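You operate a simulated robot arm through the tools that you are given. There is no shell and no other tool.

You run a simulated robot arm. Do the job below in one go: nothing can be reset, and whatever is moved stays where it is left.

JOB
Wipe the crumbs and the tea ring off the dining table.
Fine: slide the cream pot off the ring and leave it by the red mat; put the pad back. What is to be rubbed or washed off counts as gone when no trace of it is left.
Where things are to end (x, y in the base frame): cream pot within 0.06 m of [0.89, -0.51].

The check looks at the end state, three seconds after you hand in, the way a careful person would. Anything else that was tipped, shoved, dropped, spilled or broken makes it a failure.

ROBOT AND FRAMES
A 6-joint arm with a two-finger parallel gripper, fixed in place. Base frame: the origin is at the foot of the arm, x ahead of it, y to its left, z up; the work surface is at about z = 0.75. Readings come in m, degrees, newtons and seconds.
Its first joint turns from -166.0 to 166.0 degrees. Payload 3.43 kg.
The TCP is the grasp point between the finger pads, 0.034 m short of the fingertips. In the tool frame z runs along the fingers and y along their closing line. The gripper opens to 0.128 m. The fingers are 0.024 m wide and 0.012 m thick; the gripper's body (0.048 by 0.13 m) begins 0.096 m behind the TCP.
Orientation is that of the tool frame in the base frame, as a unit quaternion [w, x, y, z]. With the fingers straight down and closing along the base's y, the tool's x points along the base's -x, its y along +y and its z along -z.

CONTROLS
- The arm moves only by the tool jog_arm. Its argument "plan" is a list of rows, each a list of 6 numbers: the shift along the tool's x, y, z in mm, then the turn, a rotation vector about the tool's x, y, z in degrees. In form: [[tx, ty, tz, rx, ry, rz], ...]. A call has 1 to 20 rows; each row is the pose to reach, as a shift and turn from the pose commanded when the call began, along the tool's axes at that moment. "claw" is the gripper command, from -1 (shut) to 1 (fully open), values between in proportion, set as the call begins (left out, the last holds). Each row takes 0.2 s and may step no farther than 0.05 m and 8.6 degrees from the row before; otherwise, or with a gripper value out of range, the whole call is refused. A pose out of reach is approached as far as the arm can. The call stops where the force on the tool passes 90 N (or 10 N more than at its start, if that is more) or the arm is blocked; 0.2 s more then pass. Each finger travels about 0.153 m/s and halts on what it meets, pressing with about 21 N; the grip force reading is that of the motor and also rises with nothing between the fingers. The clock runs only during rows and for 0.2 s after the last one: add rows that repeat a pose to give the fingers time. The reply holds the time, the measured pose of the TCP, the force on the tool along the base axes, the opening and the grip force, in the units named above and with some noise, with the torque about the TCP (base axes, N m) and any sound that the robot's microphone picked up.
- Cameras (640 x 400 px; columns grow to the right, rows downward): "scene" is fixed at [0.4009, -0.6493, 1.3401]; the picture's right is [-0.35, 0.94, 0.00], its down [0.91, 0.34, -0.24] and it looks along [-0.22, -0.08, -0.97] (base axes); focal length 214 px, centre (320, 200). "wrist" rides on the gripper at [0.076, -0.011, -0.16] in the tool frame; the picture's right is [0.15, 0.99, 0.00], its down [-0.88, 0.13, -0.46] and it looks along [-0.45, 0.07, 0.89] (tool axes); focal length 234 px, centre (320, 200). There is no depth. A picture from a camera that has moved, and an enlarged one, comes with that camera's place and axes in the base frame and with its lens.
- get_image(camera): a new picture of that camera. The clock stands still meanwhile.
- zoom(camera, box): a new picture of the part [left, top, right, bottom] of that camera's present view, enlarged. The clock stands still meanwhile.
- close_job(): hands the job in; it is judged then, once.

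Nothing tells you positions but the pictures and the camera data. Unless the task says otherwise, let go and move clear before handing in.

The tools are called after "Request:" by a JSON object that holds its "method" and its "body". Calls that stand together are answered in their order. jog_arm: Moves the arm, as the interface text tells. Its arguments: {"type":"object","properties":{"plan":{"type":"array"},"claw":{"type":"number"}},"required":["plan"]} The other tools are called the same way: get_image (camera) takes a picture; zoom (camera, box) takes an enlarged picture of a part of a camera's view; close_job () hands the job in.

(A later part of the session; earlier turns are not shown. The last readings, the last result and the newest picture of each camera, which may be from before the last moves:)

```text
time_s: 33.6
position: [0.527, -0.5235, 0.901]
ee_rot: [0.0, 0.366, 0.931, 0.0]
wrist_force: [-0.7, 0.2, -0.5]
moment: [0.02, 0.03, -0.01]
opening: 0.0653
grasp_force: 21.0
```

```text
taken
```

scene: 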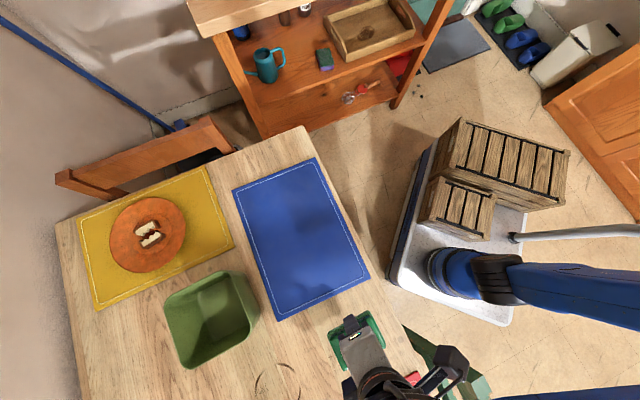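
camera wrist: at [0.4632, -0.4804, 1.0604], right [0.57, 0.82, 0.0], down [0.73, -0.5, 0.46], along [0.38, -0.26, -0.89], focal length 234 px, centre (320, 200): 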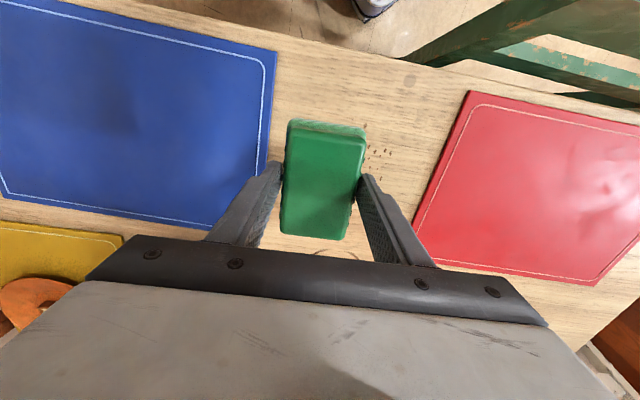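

The pad is over the crumb area's edge at u≈0 (between the two mats). I'll lower it until it makes light contact with the table.

Request:
{"method": "jog_arm", "body": {"plan": [[0, 0, 30, 0, 0, 0], [0, 0, 60, 0, 0, 0], [0, 0, 85, 0, 0, 0], [0, 0, 96, 0, 0, 0], [0, 0, 99, 0, 0, 0], [0, 0, 100, 0, 0, 0], [0, 0, 100, 0, 0, 0]]}}

Request:
{"method": "jog_arm", "body": {"plan": [[0, 0, 1, 0, 0, 0], [0, 0, 1, 0, 0, 0]]}}

Request:
{"method": "jog_arm", "body": {"plan": [[0, 0, 1, 0, 0, 0], [0, 0, 1, 0, 0, 0]]}}

```text
time_s: 35.2
position: [0.5263, -0.5254, 0.7993]
ee_rot: [0.001, 0.366, 0.931, 0.0]
wrist_force: [1.1, 0.5, 4.9]
moment: [0.22, -0.08, 0.01]
opening: 0.065
grasp_force: 21.1
```

```text
time_s: 35.8
position: [0.5265, -0.527, 0.7983]
ee_rot: [0.001, 0.365, 0.931, -0.001]
wrist_force: [3.8, 2.6, 16.5]
moment: [0.13, -0.25, 0.0]
opening: 0.0654
grasp_force: 20.5
```

```text
time_s: 36.4
position: [0.526, -0.5257, 0.7979]
ee_rot: [-0.001, 0.366, 0.931, 0.0]
wrist_force: [2.7, 4.9, 17.0]
moment: [0.19, -0.13, 0.01]
opening: 0.0651
grasp_force: 20.6
```

Contact pressure is about 17 N, so I'll ease off a millimetre and make a first stroke across the crumbs and back.

Request:
{"method": "jog_arm", "body": {"plan": [[0, 0, -1, 0, 0, 0], [0, 10, -1, 0, 0, 0], [0, 25, -1, 0, 0, 0], [0, 40, -1, 0, 0, 0], [0, 55, -1, 0, 0, 0], [0, 70, -1, 0, 0, 0], [0, 85, -1, 0, 0, 0], [0, 100, -1, 0, 0, 0], [0, 108, -1, 0, 0, 0], [0, 108, -1, 0, 0, 0]]}}

Request:
{"method": "get_image", "body": {"camera": "wrist"}}

Request:
{"method": "get_image", "body": {"camera": "scene"}}

```text
time_s: 38.6
position: [0.601, -0.4479, 0.7987]
ee_rot: [0.0, 0.367, 0.93, 0.0]
wrist_force: [0.5, 0.5, -1.0]
moment: [-0.03, 0.01, 0.0]
opening: 0.065
grasp_force: 21.3
```

```text
taken
camera wrist: at [0.5371, -0.4051, 0.9581], right [0.57, 0.82, 0.0], down [0.73, -0.5, 0.46], along [0.38, -0.26, -0.89], focal length 234 px, centre (320, 200)
```

wrist: 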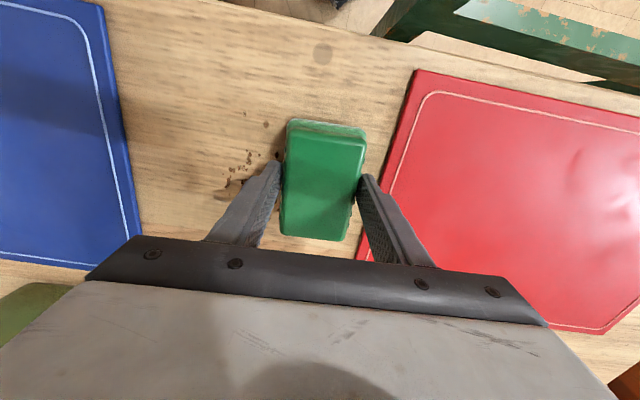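

```text
taken
```

scene: 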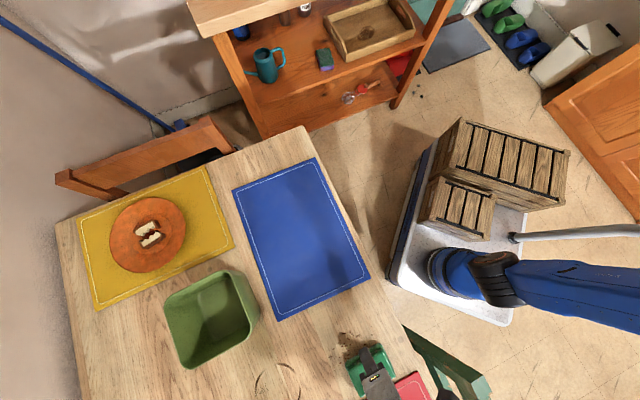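

Request:
{"method": "zoom", "body": {"camera": "scene", "box": [240, 300, 440, 400]}}

Request:
{"method": "zoom", "body": {"camera": "wrist", "box": [100, 60, 420, 260]}}

```text
3.20 times, centred on (340, 350) of scene
camera zoom: at [0.4009, -0.6493, 1.3401], right [-0.35, 0.94, 0.0], down [0.91, 0.34, -0.24], along [-0.22, -0.08, -0.97], focal length 686 px, centre (256, -280)
```

zoom: 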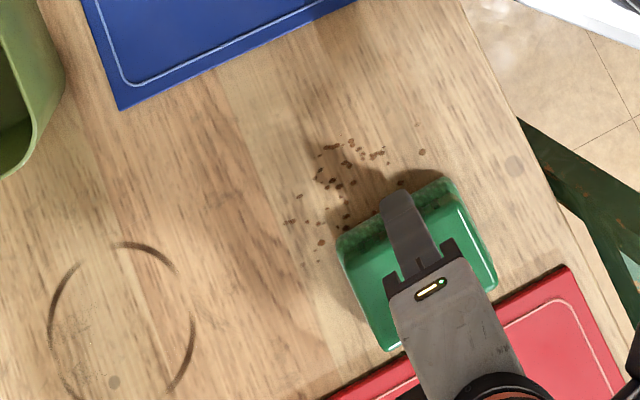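

```text
2.00 times, centred on (260, 160) of wrist
camera zoom: at [0.5371, -0.4051, 0.9581], right [0.57, 0.82, 0.0], down [0.73, -0.5, 0.46], along [0.38, -0.26, -0.89], focal length 468 px, centre (440, 280)
```

zoom: 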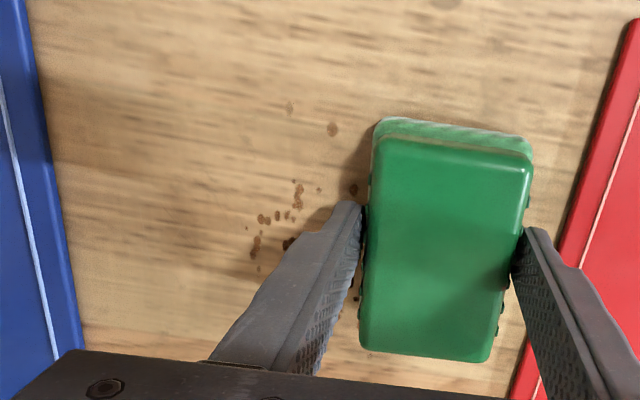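

Little was wiped, because contact was lost along the stroke. I'll press down again and read the force before stroking back.

Request:
{"method": "jog_arm", "body": {"plan": [[0, 0, 1, 0, 0, 0], [0, 0, 1, 0, 0, 0]]}}

Request:
{"method": "jog_arm", "body": {"plan": [[0, 0, 0.7, 0, 0, 0], [0, 0, 0.7, 0, 0, 0]]}}

```text
time_s: 39.2
position: [0.6, -0.4482, 0.7972]
ee_rot: [0.001, 0.367, 0.93, -0.001]
wrist_force: [2.2, -3.6, 12.1]
moment: [0.1, 0.2, 0.02]
opening: 0.065
grasp_force: 20.4
```

```text
time_s: 39.8
position: [0.6004, -0.4464, 0.797]
ee_rot: [0.001, 0.367, 0.93, -0.001]
wrist_force: [-0.8, -5.0, 17.6]
moment: [-0.27, 0.01, 0.0]
opening: 0.0654
grasp_force: 20.6
```

Request:
{"method": "jog_arm", "body": {"plan": [[0, -8, 0, 0, 0, 0], [0, -20, 0, 0, 0, 0], [0, -32, 0, 0, 0, 0], [0, -44, 0, 0, 0, 0], [0, -56, 0, 0, 0, 0], [0, -68, 0, 0, 0, 0], [0, -80, 0, 0, 0, 0], [0, -92, 0, 0, 0, 0], [0, -104, 0, 0, 0, 0], [0, -108, 0, 0, 0, 0]]}}

Request:
{"method": "zoom", "body": {"camera": "scene", "box": [240, 300, 440, 400]}}

Request:
{"method": "zoom", "body": {"camera": "wrist", "box": [200, 40, 520, 240]}}

```text
time_s: 42.0
position: [0.5265, -0.5259, 0.7971]
ee_rot: [0.001, 0.367, 0.93, 0.001]
wrist_force: [2.6, 2.4, 6.2]
moment: [-0.14, -0.26, 0.13]
opening: 0.0652
grasp_force: 20.4
```

```text
3.20 times, centred on (340, 350) of scene
camera zoom: at [0.4009, -0.6493, 1.3401], right [-0.35, 0.94, 0.0], down [0.91, 0.34, -0.24], along [-0.22, -0.08, -0.97], focal length 686 px, centre (256, -280)
```

zoom: 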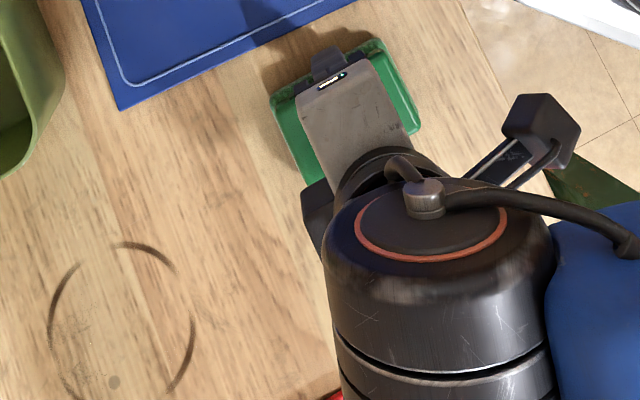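

```text
2.00 times, centred on (360, 140) of wrist
camera zoom: at [0.463, -0.4841, 0.9567], right [0.57, 0.82, 0.0], down [0.73, -0.5, 0.46], along [0.37, -0.26, -0.89], focal length 468 px, centre (240, 320)
```

zoom: 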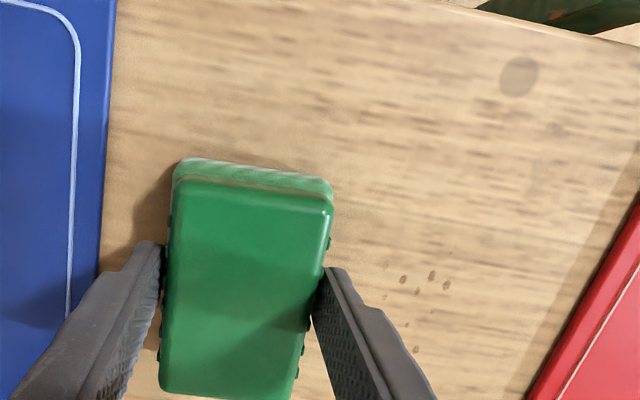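

The wiping works: most crumbs under the first strip are gone and a few faint ones remain. I'll go over and back again with a touch more pressure.

Request:
{"method": "jog_arm", "body": {"plan": [[0, 5, 0.6, 0, 0, 0], [0, 17, 0.6, 0, 0, 0], [0, 29, 0.6, 0, 0, 0], [0, 41, 0.6, 0, 0, 0], [0, 53, 0.6, 0, 0, 0], [0, 65, 0.6, 0, 0, 0], [0, 77, 0.6, 0, 0, 0], [0, 89, 0.6, 0, 0, 0], [0, 101, 0.6, 0, 0, 0], [0, 112, 0.6, 0, 0, 0], [0, 112, 0.6, 0, 0, 0]]}}

Request:
{"method": "jog_arm", "body": {"plan": [[-10, -6, 0.3, 0, 0, 0], [-22, -10, 0.3, 0, 0, 0], [-34, -10, 0.3, 0, 0, 0], [-45, -12, 0.3, 0, 0, 0], [-52, -20, 0.3, 0, 0, 0], [-52, -32, 0.3, 0, 0, 0], [-52, -44, 0.3, 0, 0, 0], [-52, -56, 0.3, 0, 0, 0], [-52, -68, 0.3, 0, 0, 0], [-52, -80, 0.3, 0, 0, 0], [-52, -92, 0.3, 0, 0, 0], [-52, -104, 0.3, 0, 0, 0], [-52, -112, 0.3, 0, 0, 0], [-52, -112, 0.3, 0, 0, 0]]}}

Request:
{"method": "zoom", "body": {"camera": "wrist", "box": [200, 0, 520, 240]}}

```text
time_s: 44.4
position: [0.6027, -0.4442, 0.7976]
ee_rot: [-0.001, 0.367, 0.93, 0.0]
wrist_force: [-4.2, -4.5, 17.4]
moment: [-0.26, 0.19, -0.06]
opening: 0.0655
grasp_force: 21.4
```

```text
time_s: 47.4
position: [0.5648, -0.5616, 0.7961]
ee_rot: [0.0, 0.366, 0.931, 0.0]
wrist_force: [5.0, 4.4, 16.0]
moment: [0.17, -0.2, -0.01]
opening: 0.0651
grasp_force: 21.2
```

```text
1.67 times, centred on (360, 120) of wrist
camera zoom: at [0.5009, -0.519, 0.9558], right [0.57, 0.82, 0.0], down [0.73, -0.5, 0.46], along [0.38, -0.26, -0.89], focal length 390 px, centre (253, 333)
```

zoom: 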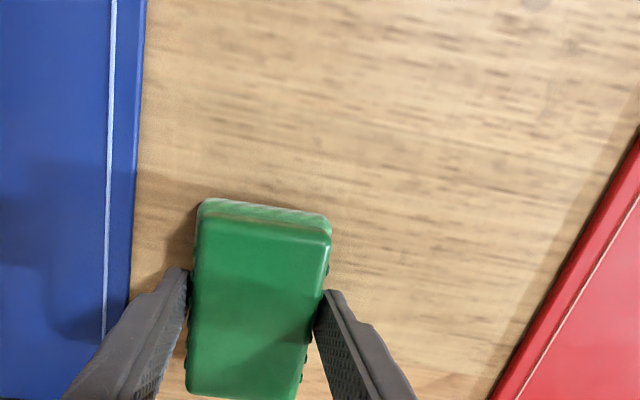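

The visible crumbs are gone. One more pass out and back over the far strip, then I'll lift and inspect.

Request:
{"method": "jog_arm", "body": {"plan": [[-4, 10, 0, 0, 0, 0], [-6, 22, 0, 0, 0, 0], [-6, 34, 0, 0, 0, 0], [-6, 46, 0, 0, 0, 0], [-6, 58, 0, 0, 0, 0], [-6, 70, 0, 0, 0, 0], [-6, 82, 0, 0, 0, 0], [-6, 94, 0, 0, 0, 0], [-6, 106, 0, 0, 0, 0], [-6, 112, 0, 0, 0, 0], [6, 112, 0, 0, 0, 0], [18, 110, 0, 0, 0, 0], [24, 100, 0, 0, 0, 0], [24, 88, 0, 0, 0, 0], [24, 76, 0, 0, 0, 0], [24, 64, 0, 0, 0, 0], [24, 52, 0, 0, 0, 0], [24, 40, 0, 0, 0, 0], [24, 28, 0, 0, 0, 0], [24, 16, 0, 0, 0, 0]]}}

Request:
{"method": "jog_arm", "body": {"plan": [[0, 0, -15, 0, 0, 0], [0, -15, -50, 0, 0, 0], [10, -50, -80, 0, 0, 0], [20, -95, -100, 0, 0, 0], [30, -140, -110, 0, 0, 0], [30, -140, -110, 0, 0, 0]]}}

Request:
{"method": "get_image", "body": {"camera": "wrist"}}

Request:
{"method": "zoom", "body": {"camera": "scene", "box": [220, 300, 460, 400]}}

```text
time_s: 51.6
position: [0.5581, -0.5352, 0.7951]
ee_rot: [0.0, 0.366, 0.931, 0.0]
wrist_force: [0.3, 0.6, -0.1]
moment: [0.0, -0.02, 0.0]
opening: 0.0652
grasp_force: 20.8
```

```text
refused: row 4 steps farther than a row can; nothing moved
```

```text
taken
camera wrist: at [0.4945, -0.4921, 0.955], right [0.57, 0.82, 0.0], down [0.73, -0.5, 0.46], along [0.38, -0.26, -0.89], focal length 234 px, centre (320, 200)
```

wrist: 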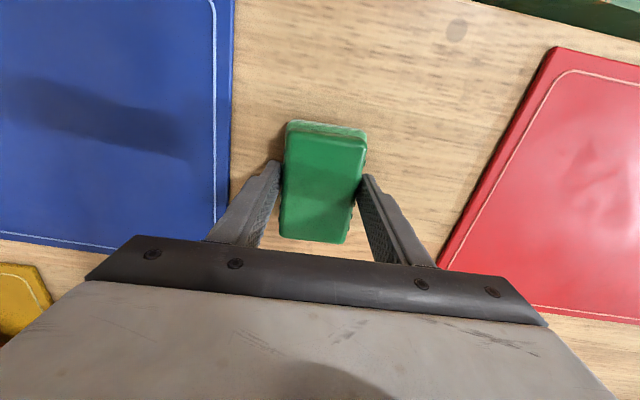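

```text
2.67 times, centred on (340, 350) of scene
camera zoom: at [0.4009, -0.6493, 1.3401], right [-0.35, 0.94, 0.0], down [0.91, 0.34, -0.24], along [-0.22, -0.08, -0.97], focal length 572 px, centre (267, -200)
```

zoom: 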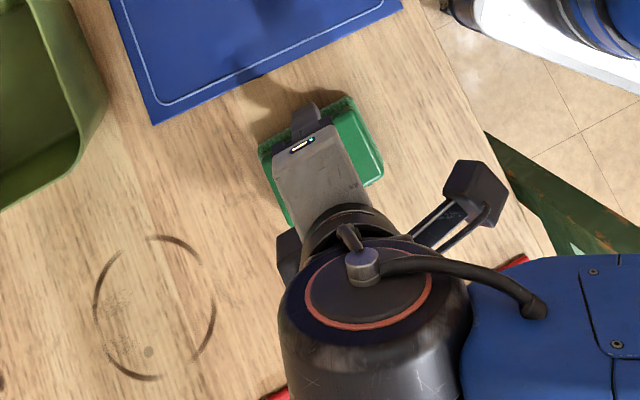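

The last lift was refused for step size, so I'll redo it with smaller steps and then inspect the crumb area.

Request:
{"method": "jog_arm", "body": {"plan": [[0, 0, -15, 0, 0, 0], [0, -5, -45, 0, 0, 0], [5, -30, -80, 0, 0, 0], [10, -65, -105, 0, 0, 0], [15, -105, -115, 0, 0, 0], [20, -145, -115, 0, 0, 0], [20, -145, -115, 0, 0, 0]]}}

Request:
{"method": "get_image", "body": {"camera": "wrist"}}

Request:
{"method": "zoom", "body": {"camera": "scene", "box": [300, 300, 460, 400]}}

Request:
{"method": "zoom", "body": {"camera": "wrist", "box": [280, 0, 640, 230]}}

```text
time_s: 53.2
position: [0.4458, -0.6257, 0.9103]
ee_rot: [0.0, 0.366, 0.93, 0.0]
wrist_force: [-1.7, -1.1, -0.5]
moment: [0.01, 0.0, -0.01]
opening: 0.0652
grasp_force: 20.8
```

```text
taken
camera wrist: at [0.3817, -0.583, 1.0709], right [0.57, 0.82, 0.0], down [0.73, -0.5, 0.46], along [0.38, -0.26, -0.89], focal length 234 px, centre (320, 200)
```

wrist: 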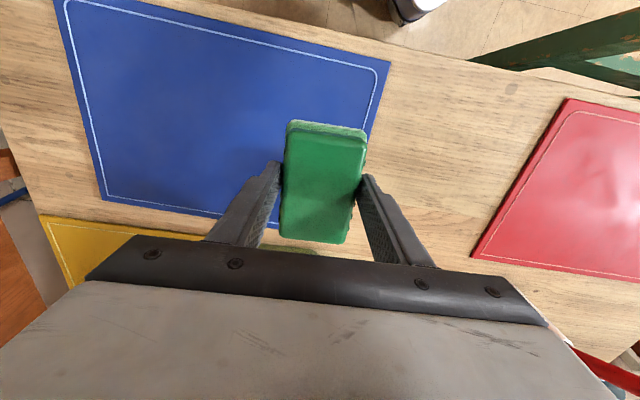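

```text
4.00 times, centred on (380, 350) of scene
camera zoom: at [0.4009, -0.6493, 1.3401], right [-0.35, 0.94, 0.0], down [0.91, 0.34, -0.24], along [-0.22, -0.08, -0.97], focal length 858 px, centre (80, -400)
```

zoom: 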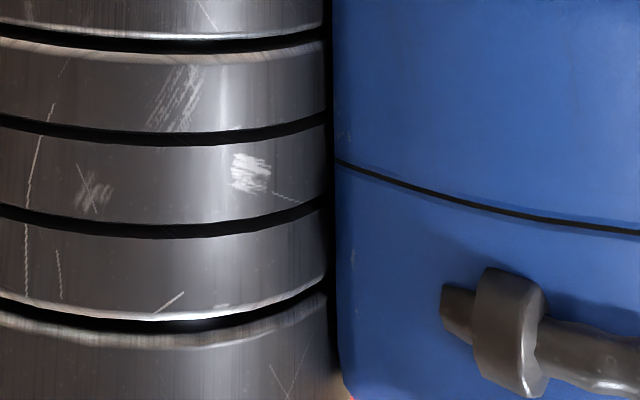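

```text
1.74 times, centred on (460, 115) of wrist
camera zoom: at [0.3817, -0.583, 1.0709], right [0.57, 0.82, 0.0], down [0.73, -0.5, 0.46], along [0.38, -0.26, -0.89], focal length 407 px, centre (76, 348)
```

zoom: 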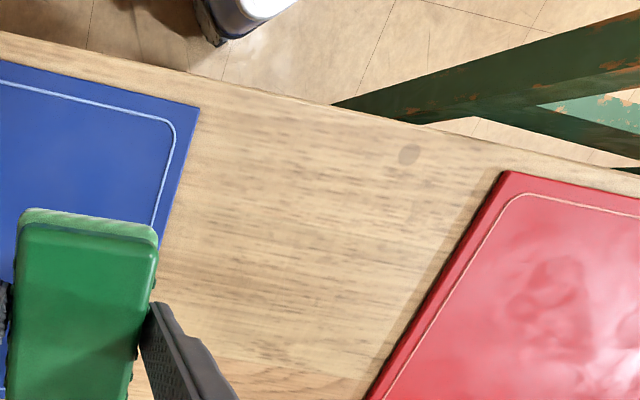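

The crumb patch looks clean. Next is the ring, centred at about (0.727, -0.633). I'll go there by way of the clean patch to stay away from the green box.

Request:
{"method": "jog_arm", "body": {"plan": [[-16.8, 34.8, -5, 0, 0, 0], [-33.6, 69.5, -5, 0, 0, 0], [-50.4, 104.3, -5, 0, 0, 0], [-67.2, 139, -5, 0, 0, 0], [-103.4, 138, -5, 0, 0, 0], [-139.7, 137, -5, 0, 0, 0], [-175.9, 136, -5, 0, 0, 0], [-212, 135, -5, 0, 0, 0], [-212, 135, -5, 0, 0, 0]]}}

Request:
{"method": "get_image", "body": {"camera": "wrist"}}

Request:
{"method": "get_image", "body": {"camera": "scene"}}

Request:
{"method": "zoom", "body": {"camera": "scene", "box": [220, 300, 460, 400]}}

```text
time_s: 55.2
position: [0.692, -0.6744, 0.917]
ee_rot: [0.0, 0.367, 0.93, 0.0]
wrist_force: [1.1, 0.0, -0.7]
moment: [0.03, 0.0, 0.02]
opening: 0.0653
grasp_force: 20.8
```

```text
taken
camera wrist: at [0.6285, -0.6306, 1.0771], right [0.57, 0.82, 0.0], down [0.73, -0.5, 0.46], along [0.38, -0.26, -0.89], focal length 234 px, centre (320, 200)
```

wrist: 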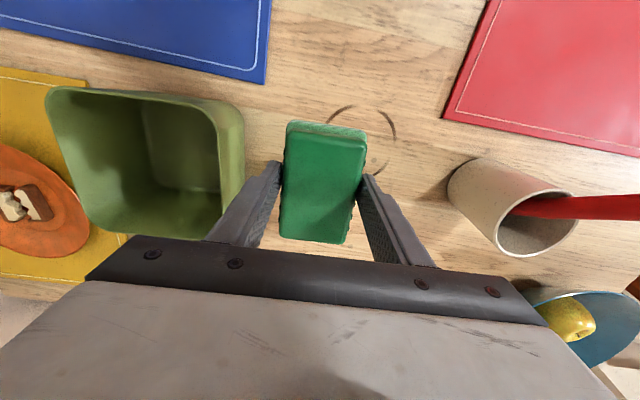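

```text
taken
```

scene: 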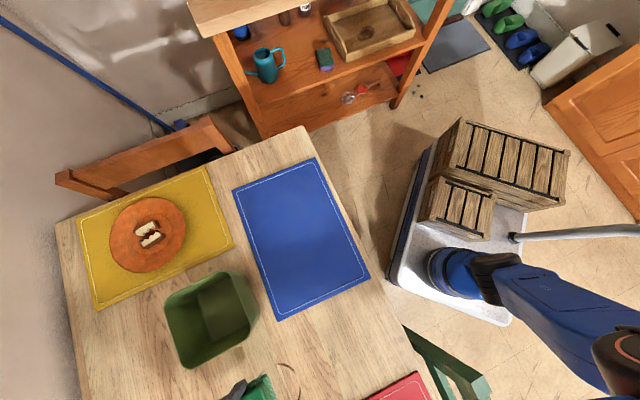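

```text
2.67 times, centred on (340, 350) of scene
camera zoom: at [0.4009, -0.6493, 1.3401], right [-0.35, 0.94, 0.0], down [0.91, 0.34, -0.24], along [-0.22, -0.08, -0.97], focal length 572 px, centre (267, -200)
```

zoom: 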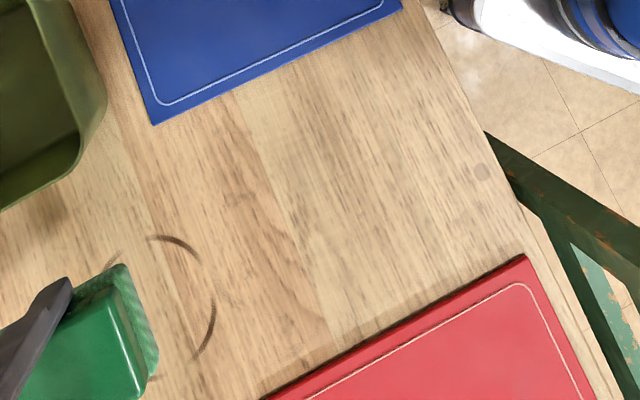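

The crumbs are fully gone and the pot stands by the red mat. I'll lower the pad at the left edge of the ring.

Request:
{"method": "jog_arm", "body": {"plan": [[0, 0, 35, 0, 0, 0], [0, 0, 70, 0, 0, 0], [0, 0, 100, 0, 0, 0], [0, 0, 115, 0, 0, 0], [0, 0, 119, 0, 0, 0], [0, 0, 119, 0, 0, 0]]}}

Request:
{"method": "jog_arm", "body": {"plan": [[0, 0, 1, 0, 0, 0], [0, 0, 2, 0, 0, 0], [0, 0, 2, 0, 0, 0]]}}

Request:
{"method": "jog_arm", "body": {"plan": [[0, 0, 1, 0, 0, 0], [0, 0, 1, 0, 0, 0]]}}

```text
time_s: 56.6
position: [0.6929, -0.6709, 0.7956]
ee_rot: [-0.001, 0.366, 0.931, 0.0]
wrist_force: [-0.2, 0.6, -0.5]
moment: [0.01, -0.03, -0.03]
opening: 0.0651
grasp_force: 21.4
```

```text
time_s: 57.4
position: [0.6921, -0.6715, 0.7946]
ee_rot: [0.0, 0.366, 0.931, 0.0]
wrist_force: [-0.2, 0.5, -1.1]
moment: [0.01, -0.02, 0.0]
opening: 0.0654
grasp_force: 21.3
```

```text
time_s: 58.0
position: [0.6931, -0.6722, 0.7946]
ee_rot: [0.001, 0.366, 0.931, 0.0]
wrist_force: [3.3, -0.3, 9.8]
moment: [0.22, 0.05, -0.1]
opening: 0.0651
grasp_force: 21.2
```

Contact is about 10 N. I'll stroke across the ring toward the mat and check.

Request:
{"method": "jog_arm", "body": {"plan": [[0, 6, 0.3, 0, 0, 0], [0, 16, 0.3, 0, 0, 0], [0, 28, 0.3, 0, 0, 0], [0, 40, 0.3, 0, 0, 0], [0, 52, 0.3, 0, 0, 0], [0, 64, 0.3, 0, 0, 0], [0, 76, 0.3, 0, 0, 0], [0, 88, 0.3, 0, 0, 0], [0, 100, 0.3, 0, 0, 0], [0, 112, 0.3, 0, 0, 0], [0, 112, 0.3, 0, 0, 0]]}}

Request:
{"method": "get_image", "body": {"camera": "wrist"}}

Request:
{"method": "zoom", "body": {"camera": "scene", "box": [220, 320, 380, 400]}}

```text
time_s: 60.4
position: [0.7669, -0.59, 0.7942]
ee_rot: [0.001, 0.366, 0.93, 0.0]
wrist_force: [-2.0, -4.5, 16.4]
moment: [-0.2, 0.08, -0.05]
opening: 0.0651
grasp_force: 21.2
```

```text
taken
camera wrist: at [0.7042, -0.546, 0.9537], right [0.57, 0.82, 0.0], down [0.73, -0.5, 0.46], along [0.38, -0.26, -0.89], focal length 234 px, centre (320, 200)
```

wrist: 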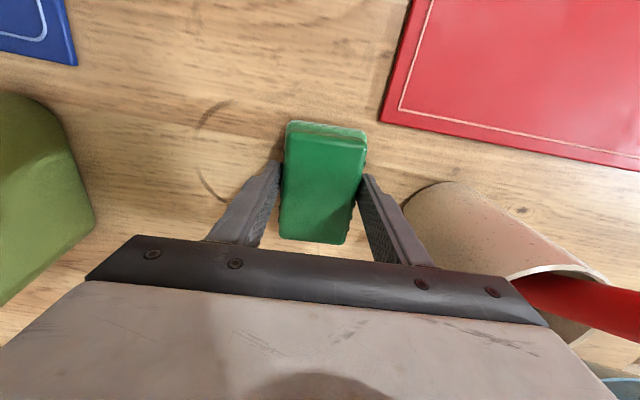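

```text
4.00 times, centred on (300, 360) of scene
camera zoom: at [0.4009, -0.6493, 1.3401], right [-0.35, 0.94, 0.0], down [0.91, 0.34, -0.24], along [-0.22, -0.08, -0.97], focal length 858 px, centre (400, -440)
```

zoom: 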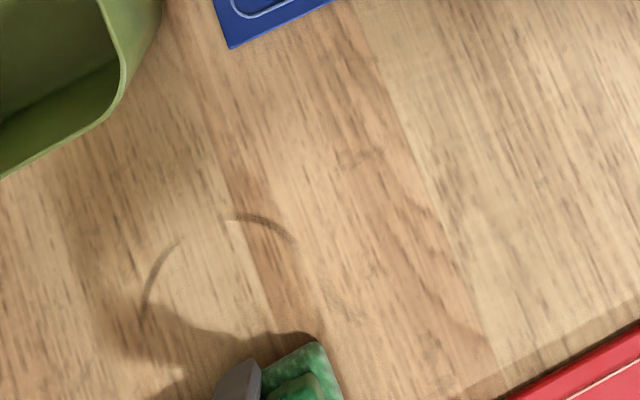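

The ring is fading. I'll stroke back over its near side, then forward again along its far side.

Request:
{"method": "jog_arm", "body": {"plan": [[6, -7, 0, 0, 0, 0], [13, -14, 0, 0, 0, 0], [20, -22, 0, 0, 0, 0], [22, -34, 0, 0, 0, 0], [22, -46, 0, 0, 0, 0], [22, -58, 0, 0, 0, 0], [22, -70, 0, 0, 0, 0], [22, -82, 0, 0, 0, 0], [22, -94, 0, 0, 0, 0], [22, -106, 0, 0, 0, 0], [22, -117, 0, 0, 0, 0], [22, -117, 0, 0, 0, 0]]}}

Request:
{"method": "jog_arm", "body": {"plan": [[-4, 10, 0.4, 0, 0, 0], [-8, 22, 0.4, 0, 0, 0], [-8, 34, 0.4, 0, 0, 0], [-8, 46, 0.4, 0, 0, 0], [-8, 58, 0.4, 0, 0, 0], [-8, 70, 0.4, 0, 0, 0], [-8, 82, 0.4, 0, 0, 0], [-8, 94, 0.4, 0, 0, 0], [-8, 104, 0.4, 0, 0, 0], [-8, 104, 0.4, 0, 0, 0]]}}

Request:
{"method": "get_image", "body": {"camera": "wrist"}}

Request:
{"method": "zoom", "body": {"camera": "scene", "box": [220, 320, 380, 400]}}

```text
time_s: 63.0
position: [0.6722, -0.6615, 0.7931]
ee_rot: [0.0, 0.366, 0.931, -0.001]
wrist_force: [2.6, 2.4, 13.8]
moment: [0.19, -0.05, 0.05]
opening: 0.0652
grasp_force: 21.0
```

```text
time_s: 65.2
position: [0.749, -0.5897, 0.7933]
ee_rot: [-0.001, 0.367, 0.93, 0.0]
wrist_force: [-1.8, -2.1, 6.6]
moment: [-0.01, 0.07, 0.02]
opening: 0.0653
grasp_force: 20.7
```

```text
taken
camera wrist: at [0.6854, -0.5464, 0.953], right [0.57, 0.82, 0.0], down [0.73, -0.5, 0.46], along [0.38, -0.26, -0.89], focal length 234 px, centre (320, 200)
```

wrist: 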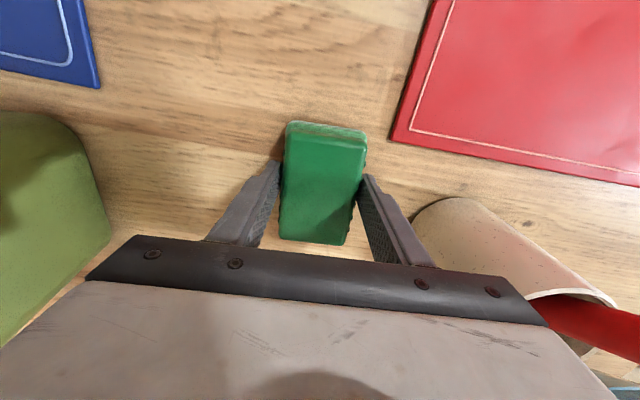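

```text
4.00 times, centred on (300, 360) of scene
camera zoom: at [0.4009, -0.6493, 1.3401], right [-0.35, 0.94, 0.0], down [0.91, 0.34, -0.24], along [-0.22, -0.08, -0.97], focal length 858 px, centre (400, -440)
```

zoom: 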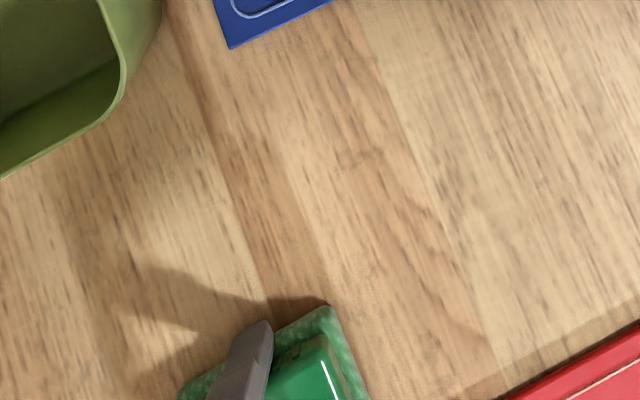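

The visible part of the ring is gone. Now the far side needs passes a bit farther out, out and back.

Request:
{"method": "jog_arm", "body": {"plan": [[-8, 2, 0.4, 0, 0, 0], [-18, 4, 0.4, 0, 0, 0], [-28, 2, 0.4, 0, 0, 0], [-32, -8, 0.4, 0, 0, 0], [-32, -20, 0.4, 0, 0, 0], [-32, -32, 0.4, 0, 0, 0], [-32, -44, 0.4, 0, 0, 0], [-32, -56, 0.4, 0, 0, 0], [-32, -68, 0.4, 0, 0, 0], [-32, -80, 0.4, 0, 0, 0], [-32, -92, 0.4, 0, 0, 0], [-32, -104, 0.4, 0, 0, 0], [-32, -108, 0.4, 0, 0, 0], [-32, -108, 0.4, 0, 0, 0]]}}

Request:
{"method": "jog_arm", "body": {"plan": [[0, 10, 0.4, 0, 0, 0], [0, 22, 0.4, 0, 0, 0], [0, 34, 0.4, 0, 0, 0], [0, 46, 0.4, 0, 0, 0], [0, 58, 0.4, 0, 0, 0], [0, 70, 0.4, 0, 0, 0], [0, 82, 0.4, 0, 0, 0], [0, 94, 0.4, 0, 0, 0], [0, 106, 0.4, 0, 0, 0], [0, 116, 0.4, 0, 0, 0], [0, 116, 0.4, 0, 0, 0]]}}

```text
time_s: 68.2
position: [0.6984, -0.6905, 0.7913]
ee_rot: [0.0, 0.367, 0.93, 0.0]
wrist_force: [1.4, 3.4, 6.1]
moment: [-0.08, -0.18, 0.08]
opening: 0.0654
grasp_force: 21.2
```

```text
time_s: 70.6
position: [0.7782, -0.6049, 0.7922]
ee_rot: [0.0, 0.366, 0.93, 0.0]
wrist_force: [-0.6, -0.9, 4.7]
moment: [-0.09, 0.02, -0.06]
opening: 0.0654
grasp_force: 21.3
```

Request:
{"method": "jog_arm", "body": {"plan": [[6, -8, 0.2, 0, 0, 0], [12, -18, 0.2, 0, 0, 0], [14, -30, 0.2, 0, 0, 0], [14, -42, 0.2, 0, 0, 0], [14, -54, 0.2, 0, 0, 0], [14, -66, 0.2, 0, 0, 0], [14, -78, 0.2, 0, 0, 0], [14, -90, 0.2, 0, 0, 0], [14, -102, 0.2, 0, 0, 0], [14, -114, 0.2, 0, 0, 0], [14, -114, 0.2, 0, 0, 0]]}}

Request:
{"method": "jog_arm", "body": {"plan": [[0, 0, -15, 0, 0, 0], [10, 5, -50, 0, 0, 0], [45, 10, -85, 0, 0, 0], [85, 10, -110, 0, 0, 0], [130, 10, -125, 0, 0, 0], [175, 10, -125, 0, 0, 0], [175, 10, -125, 0, 0, 0]]}}

Request:
{"method": "get_image", "body": {"camera": "wrist"}}

Request:
{"method": "get_image", "body": {"camera": "scene"}}

Request:
{"method": "zoom", "body": {"camera": "scene", "box": [220, 300, 460, 400]}}

```text
time_s: 73.0
position: [0.6911, -0.6799, 0.7925]
ee_rot: [0.0, 0.366, 0.93, 0.0]
wrist_force: [0.0, -0.2, -0.5]
moment: [0.0, 0.01, -0.03]
opening: 0.0652
grasp_force: 20.9
```

```text
time_s: 74.6
position: [0.5682, -0.5539, 0.9173]
ee_rot: [0.0, 0.366, 0.931, 0.0]
wrist_force: [-0.5, 0.1, -1.0]
moment: [0.01, 0.02, 0.0]
opening: 0.065
grasp_force: 21.1
```

```text
taken
camera wrist: at [0.504, -0.5119, 1.077], right [0.57, 0.82, 0.0], down [0.73, -0.5, 0.46], along [0.38, -0.26, -0.89], focal length 234 px, centre (320, 200)
```

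wrist: 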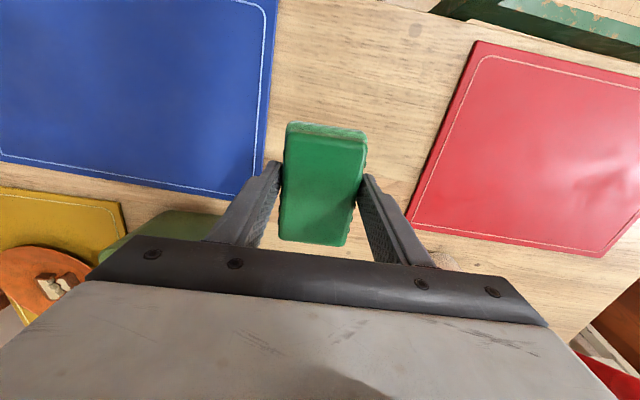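

```text
taken
```

scene: 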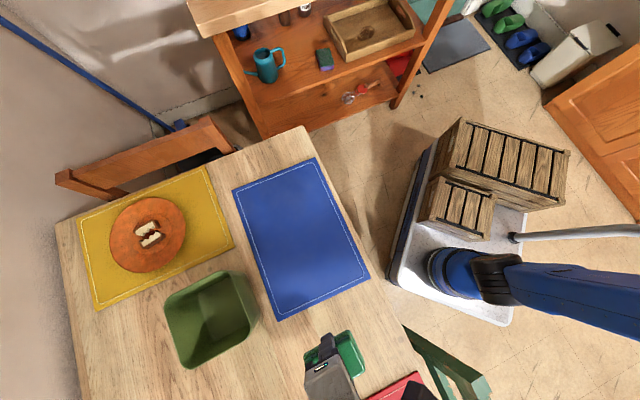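

```text
2.67 times, centred on (340, 350) of scene
camera zoom: at [0.4009, -0.6493, 1.3401], right [-0.35, 0.94, 0.0], down [0.91, 0.34, -0.24], along [-0.22, -0.08, -0.97], focal length 572 px, centre (267, -200)
```

zoom: 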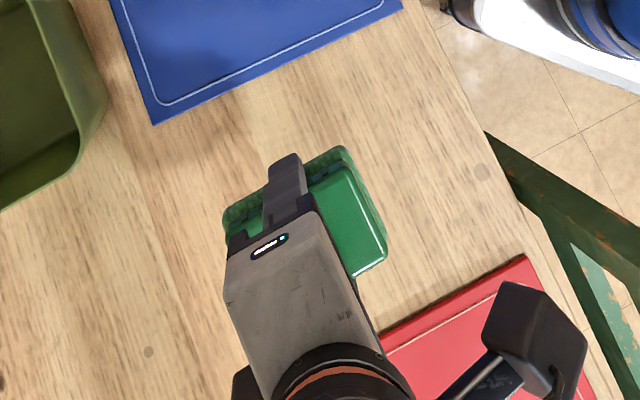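

The ring looks gone in the scene view. I'll zoom in closely to check for faint remnants.

Request:
{"method": "zoom", "body": {"camera": "scene", "box": [235, 350, 315, 400]}}

Request:
{"method": "zoom", "body": {"camera": "scene", "box": [310, 310, 420, 380]}}

```text
8.00 times, centred on (275, 375) of scene
camera zoom: at [0.4009, -0.6493, 1.3401], right [-0.35, 0.94, 0.0], down [0.91, 0.34, -0.24], along [-0.22, -0.08, -0.97], focal length 1716 px, centre (680, -1200)
```

zoom: 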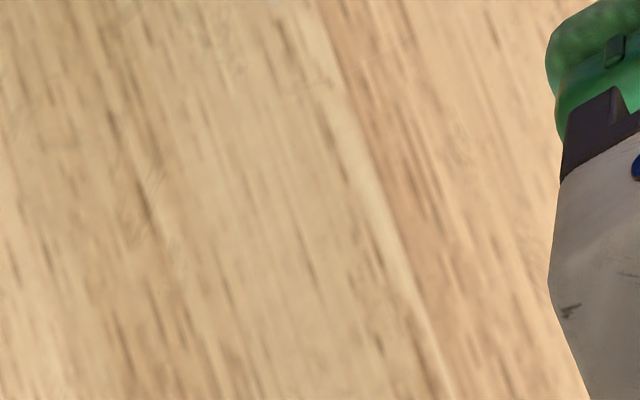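

```text
5.71 times, centred on (365, 345) of scene
camera zoom: at [0.4009, -0.6493, 1.3401], right [-0.35, 0.94, 0.0], down [0.91, 0.34, -0.24], along [-0.22, -0.08, -0.97], focal length 1226 px, centre (63, -629)
```

zoom: 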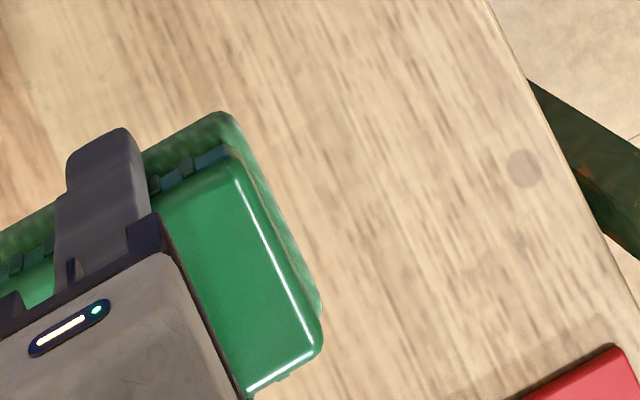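

Request:
{"method": "zoom", "body": {"camera": "scene", "box": [200, 384, 340, 400]}}

Request:
{"method": "zoom", "body": {"camera": "scene", "box": [220, 330, 340, 400]}}

```text
4.57 times, centred on (270, 392) of scene
camera zoom: at [0.4009, -0.6493, 1.3401], right [-0.35, 0.94, 0.0], down [0.91, 0.34, -0.24], along [-0.22, -0.08, -0.97], focal length 980 px, centre (549, -678)
```

zoom: 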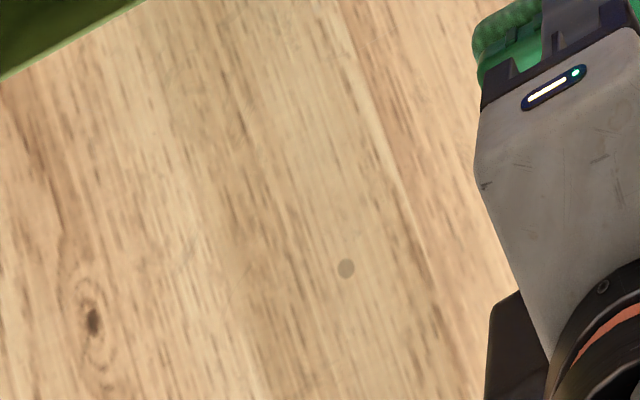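

```text
5.33 times, centred on (280, 365) of scene
camera zoom: at [0.4009, -0.6493, 1.3401], right [-0.35, 0.94, 0.0], down [0.91, 0.34, -0.24], along [-0.22, -0.08, -0.97], focal length 1144 px, centre (533, -680)
```

zoom: 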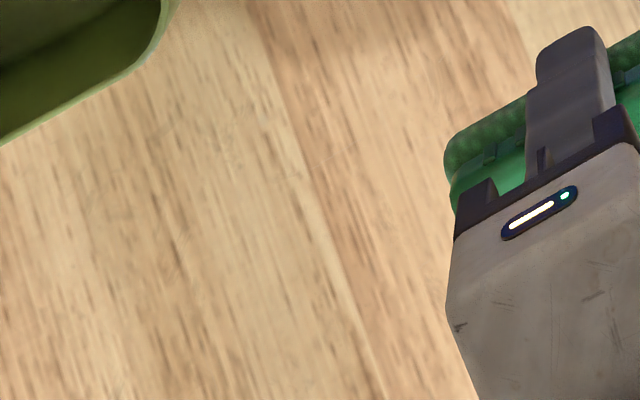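

No trace of the ring is left. Next I'll carry the pad back over its original spot near (0.164, -0.863).

Request:
{"method": "jog_arm", "body": {"plan": [[7.7, -45.6, 1, 0, 0, 0], [15.3, -91.2, 2, 0, 0, 0], [23, -136.8, 3, 0, 0, 0], [30.7, -182.4, 4, 0, 0, 0], [38.3, -228, 5, 0, 0, 0], [46, -273.6, 6, 0, 0, 0], [53.6, -319.2, 7, 0, 0, 0], [61.3, -364.8, 8, 0, 0, 0], [69, -410.4, 9, 0, 0, 0], [76.6, -456, 10, 0, 0, 0], [84.3, -501.6, 10, 0, 0, 0], [84.3, -501.6, 10, 0, 0, 0]]}}

Request:
{"method": "get_image", "body": {"camera": "wrist"}}

Request:
{"method": "get_image", "body": {"camera": "scene"}}

Request:
{"method": "zoom", "body": {"camera": "scene", "box": [220, 310, 440, 400]}}

```text
time_s: 77.2
position: [0.164, -0.8637, 0.9068]
ee_rot: [0.0, 0.366, 0.931, -0.001]
wrist_force: [0.6, 0.1, -0.9]
moment: [0.01, 0.04, -0.04]
opening: 0.0651
grasp_force: 20.8
```

```text
taken
camera wrist: at [0.1, -0.8205, 1.0668], right [0.57, 0.82, 0.0], down [0.73, -0.51, 0.46], along [0.38, -0.26, -0.89], focal length 234 px, centre (320, 200)
```

wrist: 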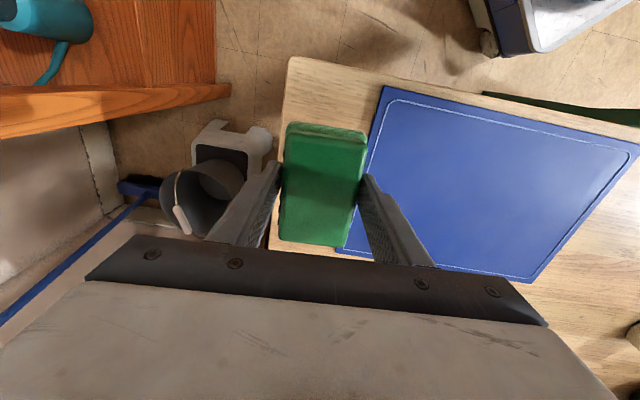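

```text
taken
```

scene: 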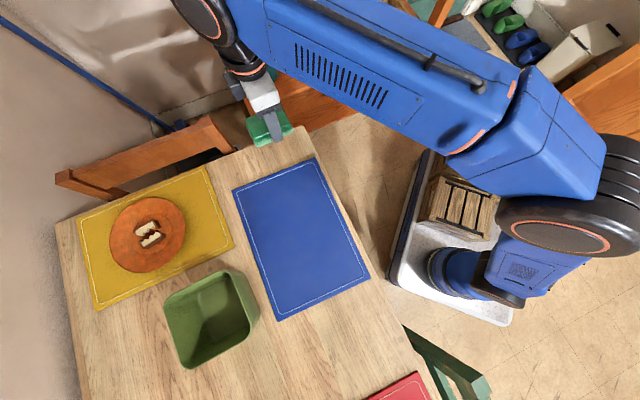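

```text
2.91 times, centred on (330, 355) of scene
camera zoom: at [0.4009, -0.6493, 1.3401], right [-0.35, 0.94, 0.0], down [0.91, 0.34, -0.24], along [-0.22, -0.08, -0.97], focal length 624 px, centre (291, -251)
```

zoom: 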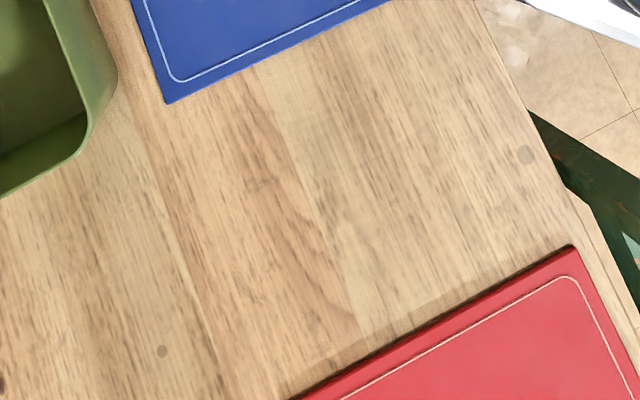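

Both patches look clean with the arm out of the way. I'll do one very close inspection before I put the pad down.

Request:
{"method": "zoom", "body": {"camera": "scene", "box": [240, 380, 320, 400]}}

Request:
{"method": "zoom", "body": {"camera": "scene", "box": [310, 320, 400, 375]}}

```text
8.00 times, centred on (280, 390) of scene
camera zoom: at [0.4009, -0.6493, 1.3401], right [-0.35, 0.94, 0.0], down [0.91, 0.34, -0.24], along [-0.22, -0.08, -0.97], focal length 1716 px, centre (640, -1320)
```

zoom: 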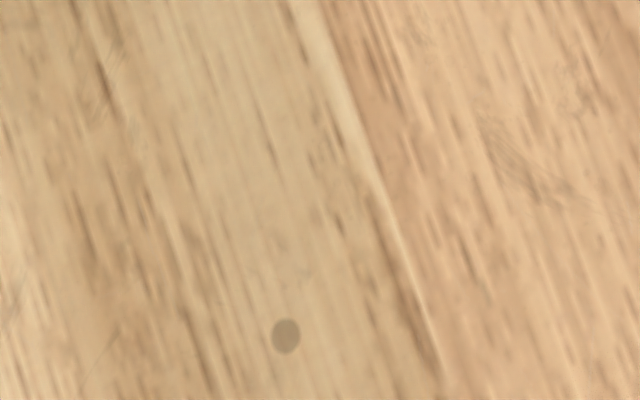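

```text
7.11 times, centred on (355, 348) of scene
camera zoom: at [0.4009, -0.6493, 1.3401], right [-0.35, 0.94, 0.0], down [0.91, 0.34, -0.24], along [-0.22, -0.08, -0.97], focal length 1525 px, centre (71, -849)
```

zoom: 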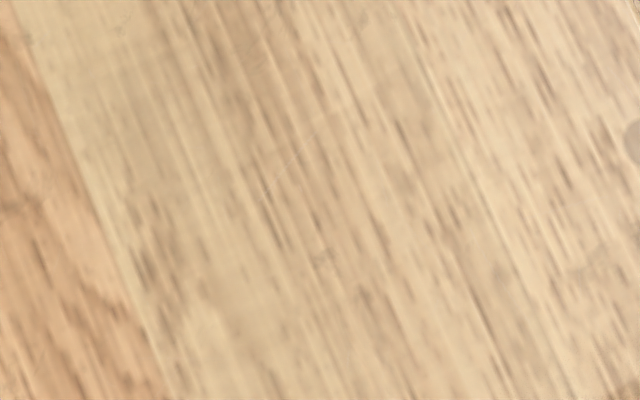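

Request:
{"method": "zoom", "body": {"camera": "scene", "box": [220, 390, 350, 400]}}

Request:
{"method": "zoom", "body": {"camera": "scene", "box": [275, 365, 325, 396]}}

```text
4.92 times, centred on (285, 395) of scene
camera zoom: at [0.4009, -0.6493, 1.3401], right [-0.35, 0.94, 0.0], down [0.91, 0.34, -0.24], along [-0.22, -0.08, -0.97], focal length 1056 px, centre (492, -760)
```

zoom: 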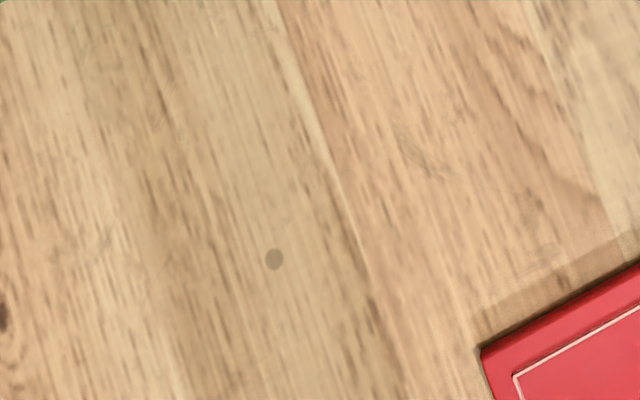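

```text
12.80 times, centred on (300, 380) of scene
camera zoom: at [0.4009, -0.6493, 1.3401], right [-0.35, 0.94, 0.0], down [0.91, 0.34, -0.24], along [-0.22, -0.08, -0.97], focal length 2745 px, centre (576, -2110)
```

zoom: 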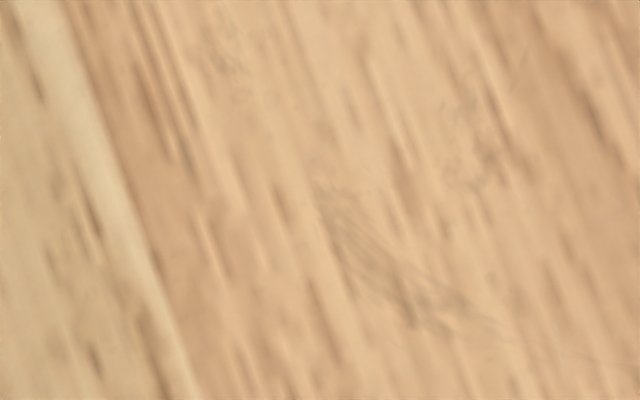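

The remaining marks are scuffs in the table's own texture; other parts of the table have the same ones. I'll lower the pad onto its home spot.

Request:
{"method": "jog_arm", "body": {"plan": [[0, 0, 35, 0, 0, 0], [0, 0, 70, 0, 0, 0], [0, 0, 95, 0, 0, 0], [0, 0, 107, 0, 0, 0], [0, 0, 111, 0, 0, 0], [0, 0, 112.5, 0, 0, 0], [0, 0, 112.5, 0, 0, 0]]}}

Request:
{"method": "jog_arm", "body": {"plan": [[0, 0, 0.8, 0, 0, 0], [0, 0, 0.8, 0, 0, 0]]}}

Request:
{"method": "get_image", "body": {"camera": "wrist"}}

Request:
{"method": "zoom", "body": {"camera": "scene", "box": [220, 80, 340, 200]}}

```text
time_s: 78.8
position: [0.1656, -0.8619, 0.7937]
ee_rot: [0.0, 0.367, 0.93, 0.0]
wrist_force: [0.2, -0.6, -0.7]
moment: [-0.01, -0.01, -0.01]
opening: 0.0653
grasp_force: 20.9
```

```text
time_s: 79.4
position: [0.1653, -0.8633, 0.7934]
ee_rot: [0.0, 0.367, 0.93, 0.0]
wrist_force: [-0.5, 0.1, -1.8]
moment: [0.01, 0.0, -0.02]
opening: 0.0653
grasp_force: 21.1
```

```text
taken
camera wrist: at [0.1017, -0.8201, 0.9529], right [0.57, 0.82, 0.0], down [0.73, -0.5, 0.46], along [0.38, -0.26, -0.89], focal length 234 px, centre (320, 200)
```

wrist: 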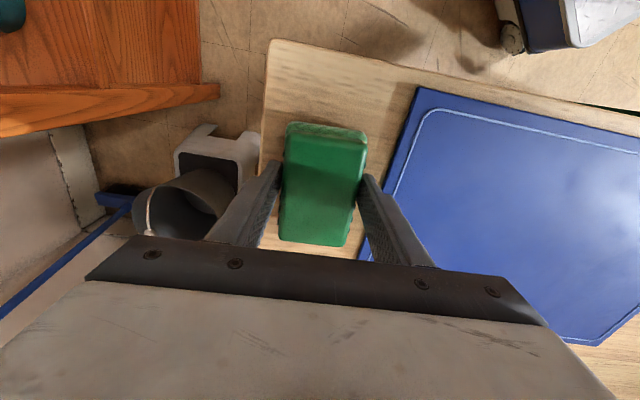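

```text
3.33 times, centred on (280, 140) of scene
camera zoom: at [0.4009, -0.6493, 1.3401], right [-0.35, 0.94, 0.0], down [0.91, 0.34, -0.24], along [-0.22, -0.08, -0.97], focal length 715 px, centre (453, 400)
```

zoom: 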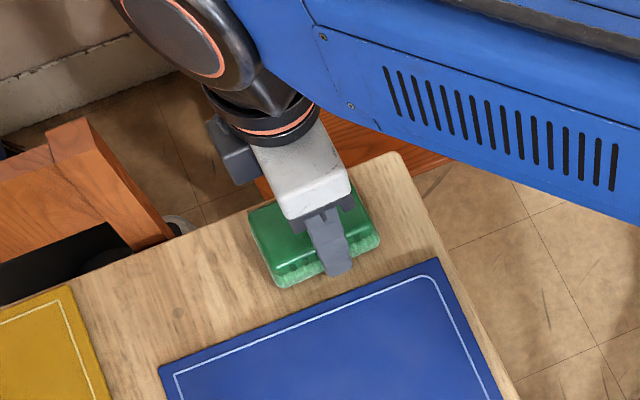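

Request:
{"method": "jog_arm", "body": {"plan": [[0, 0, 0.8, 0, 0, 0], [0, 0, 0.8, 0, 0, 0]]}}

Request:
{"method": "jog_arm", "body": {"plan": [[0, 0, 0.6, 0, 0, 0], [0, 0, 0.6, 0, 0, 0]]}}

```text
time_s: 80.0
position: [0.164, -0.8623, 0.7915]
ee_rot: [0.0, 0.366, 0.931, 0.0]
wrist_force: [0.5, 0.2, -0.9]
moment: [-0.01, -0.01, -0.01]
opening: 0.065
grasp_force: 20.7
```

```text
time_s: 80.6
position: [0.1668, -0.8631, 0.7907]
ee_rot: [0.0, 0.367, 0.93, 0.0]
wrist_force: [-0.4, -0.3, -1.3]
moment: [-0.01, -0.01, -0.01]
opening: 0.0652
grasp_force: 20.9
```

Request:
{"method": "jog_arm", "body": {"plan": [[0, 0, 0.8, 0, 0, 0], [0, 0, 0.8, 0, 0, 0]]}}

Request:
{"method": "zoom", "body": {"camera": "scene", "box": [250, 120, 310, 160]}}

```text
time_s: 81.2
position: [0.1653, -0.8627, 0.7912]
ee_rot: [0.001, 0.366, 0.93, 0.0]
wrist_force: [0.3, 1.2, 5.8]
moment: [0.07, -0.03, -0.02]
opening: 0.0651
grasp_force: 20.6
```

```text
10.00 times, centred on (280, 140) of scene
camera zoom: at [0.4009, -0.6493, 1.3401], right [-0.35, 0.94, 0.0], down [0.91, 0.34, -0.24], along [-0.22, -0.08, -0.97], focal length 2145 px, centre (720, 800)
```

zoom: 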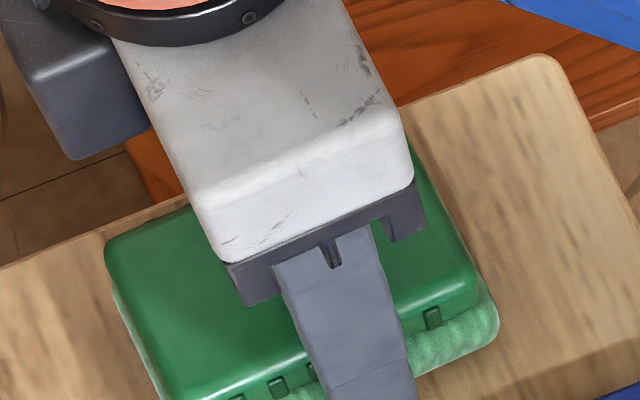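

The pad is resting on the table (5.8 N). I'll open just enough to clear it without reaching the blue mat, then lift straight up.

Request:
{"method": "jog_arm", "body": {"plan": [[0, 0, 0, 0, 0, 0], [0, 0, 0, 0, 0, 0]], "claw": 0.25}}

Request:
{"method": "jog_arm", "body": {"plan": [[0, 0, -8, 0, 0, 0], [0, 0, -25, 0, 0, 0], [0, 0, -60, 0, 0, 0], [0, 0, -105, 0, 0, 0], [0, 0, -150, 0, 0, 0], [0, 0, -180, 0, 0, 0], [0, 0, -180, 0, 0, 0]]}}

Request:
{"method": "get_image", "body": {"camera": "wrist"}}

Request:
{"method": "zoom", "body": {"camera": "scene", "box": [220, 100, 380, 200]}}

```text
time_s: 81.8
position: [0.1658, -0.8616, 0.7916]
ee_rot: [0.0, 0.366, 0.931, 0.0]
wrist_force: [1.1, 0.4, 0.8]
moment: [-0.01, -0.02, -0.01]
opening: 0.0799
grasp_force: 0.0
```

```text
time_s: 83.4
position: [0.1667, -0.8628, 0.9707]
ee_rot: [-0.001, 0.367, 0.93, 0.001]
wrist_force: [0.1, -0.9, 0.0]
moment: [0.01, 0.04, 0.02]
opening: 0.0799
grasp_force: 0.1
```

```text
taken
camera wrist: at [0.1023, -0.8205, 1.131], right [0.57, 0.82, 0.0], down [0.73, -0.5, 0.46], along [0.38, -0.26, -0.89], focal length 234 px, centre (320, 200)
```

wrist: 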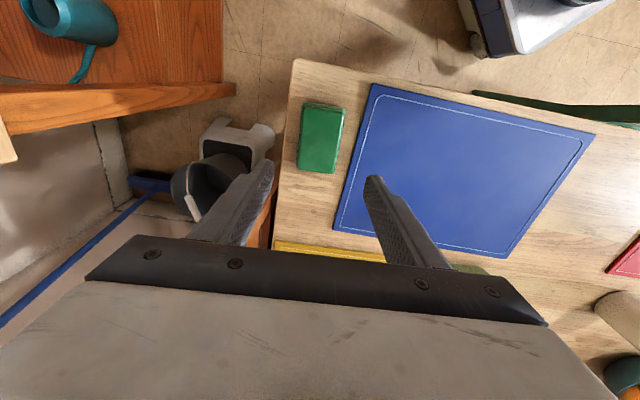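

```text
4.00 times, centred on (300, 150) of scene
camera zoom: at [0.4009, -0.6493, 1.3401], right [-0.35, 0.94, 0.0], down [0.91, 0.34, -0.24], along [-0.22, -0.08, -0.97], focal length 858 px, centre (400, 400)
```

zoom: 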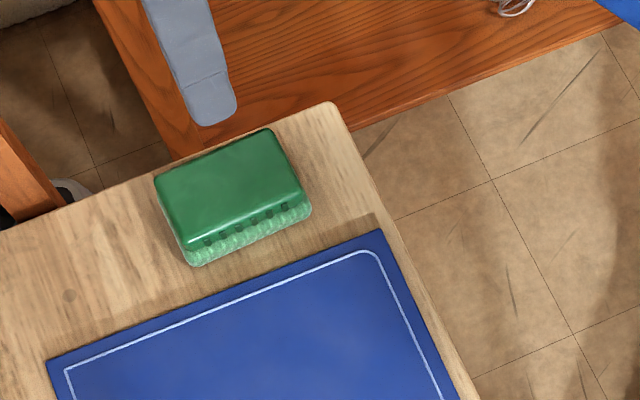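

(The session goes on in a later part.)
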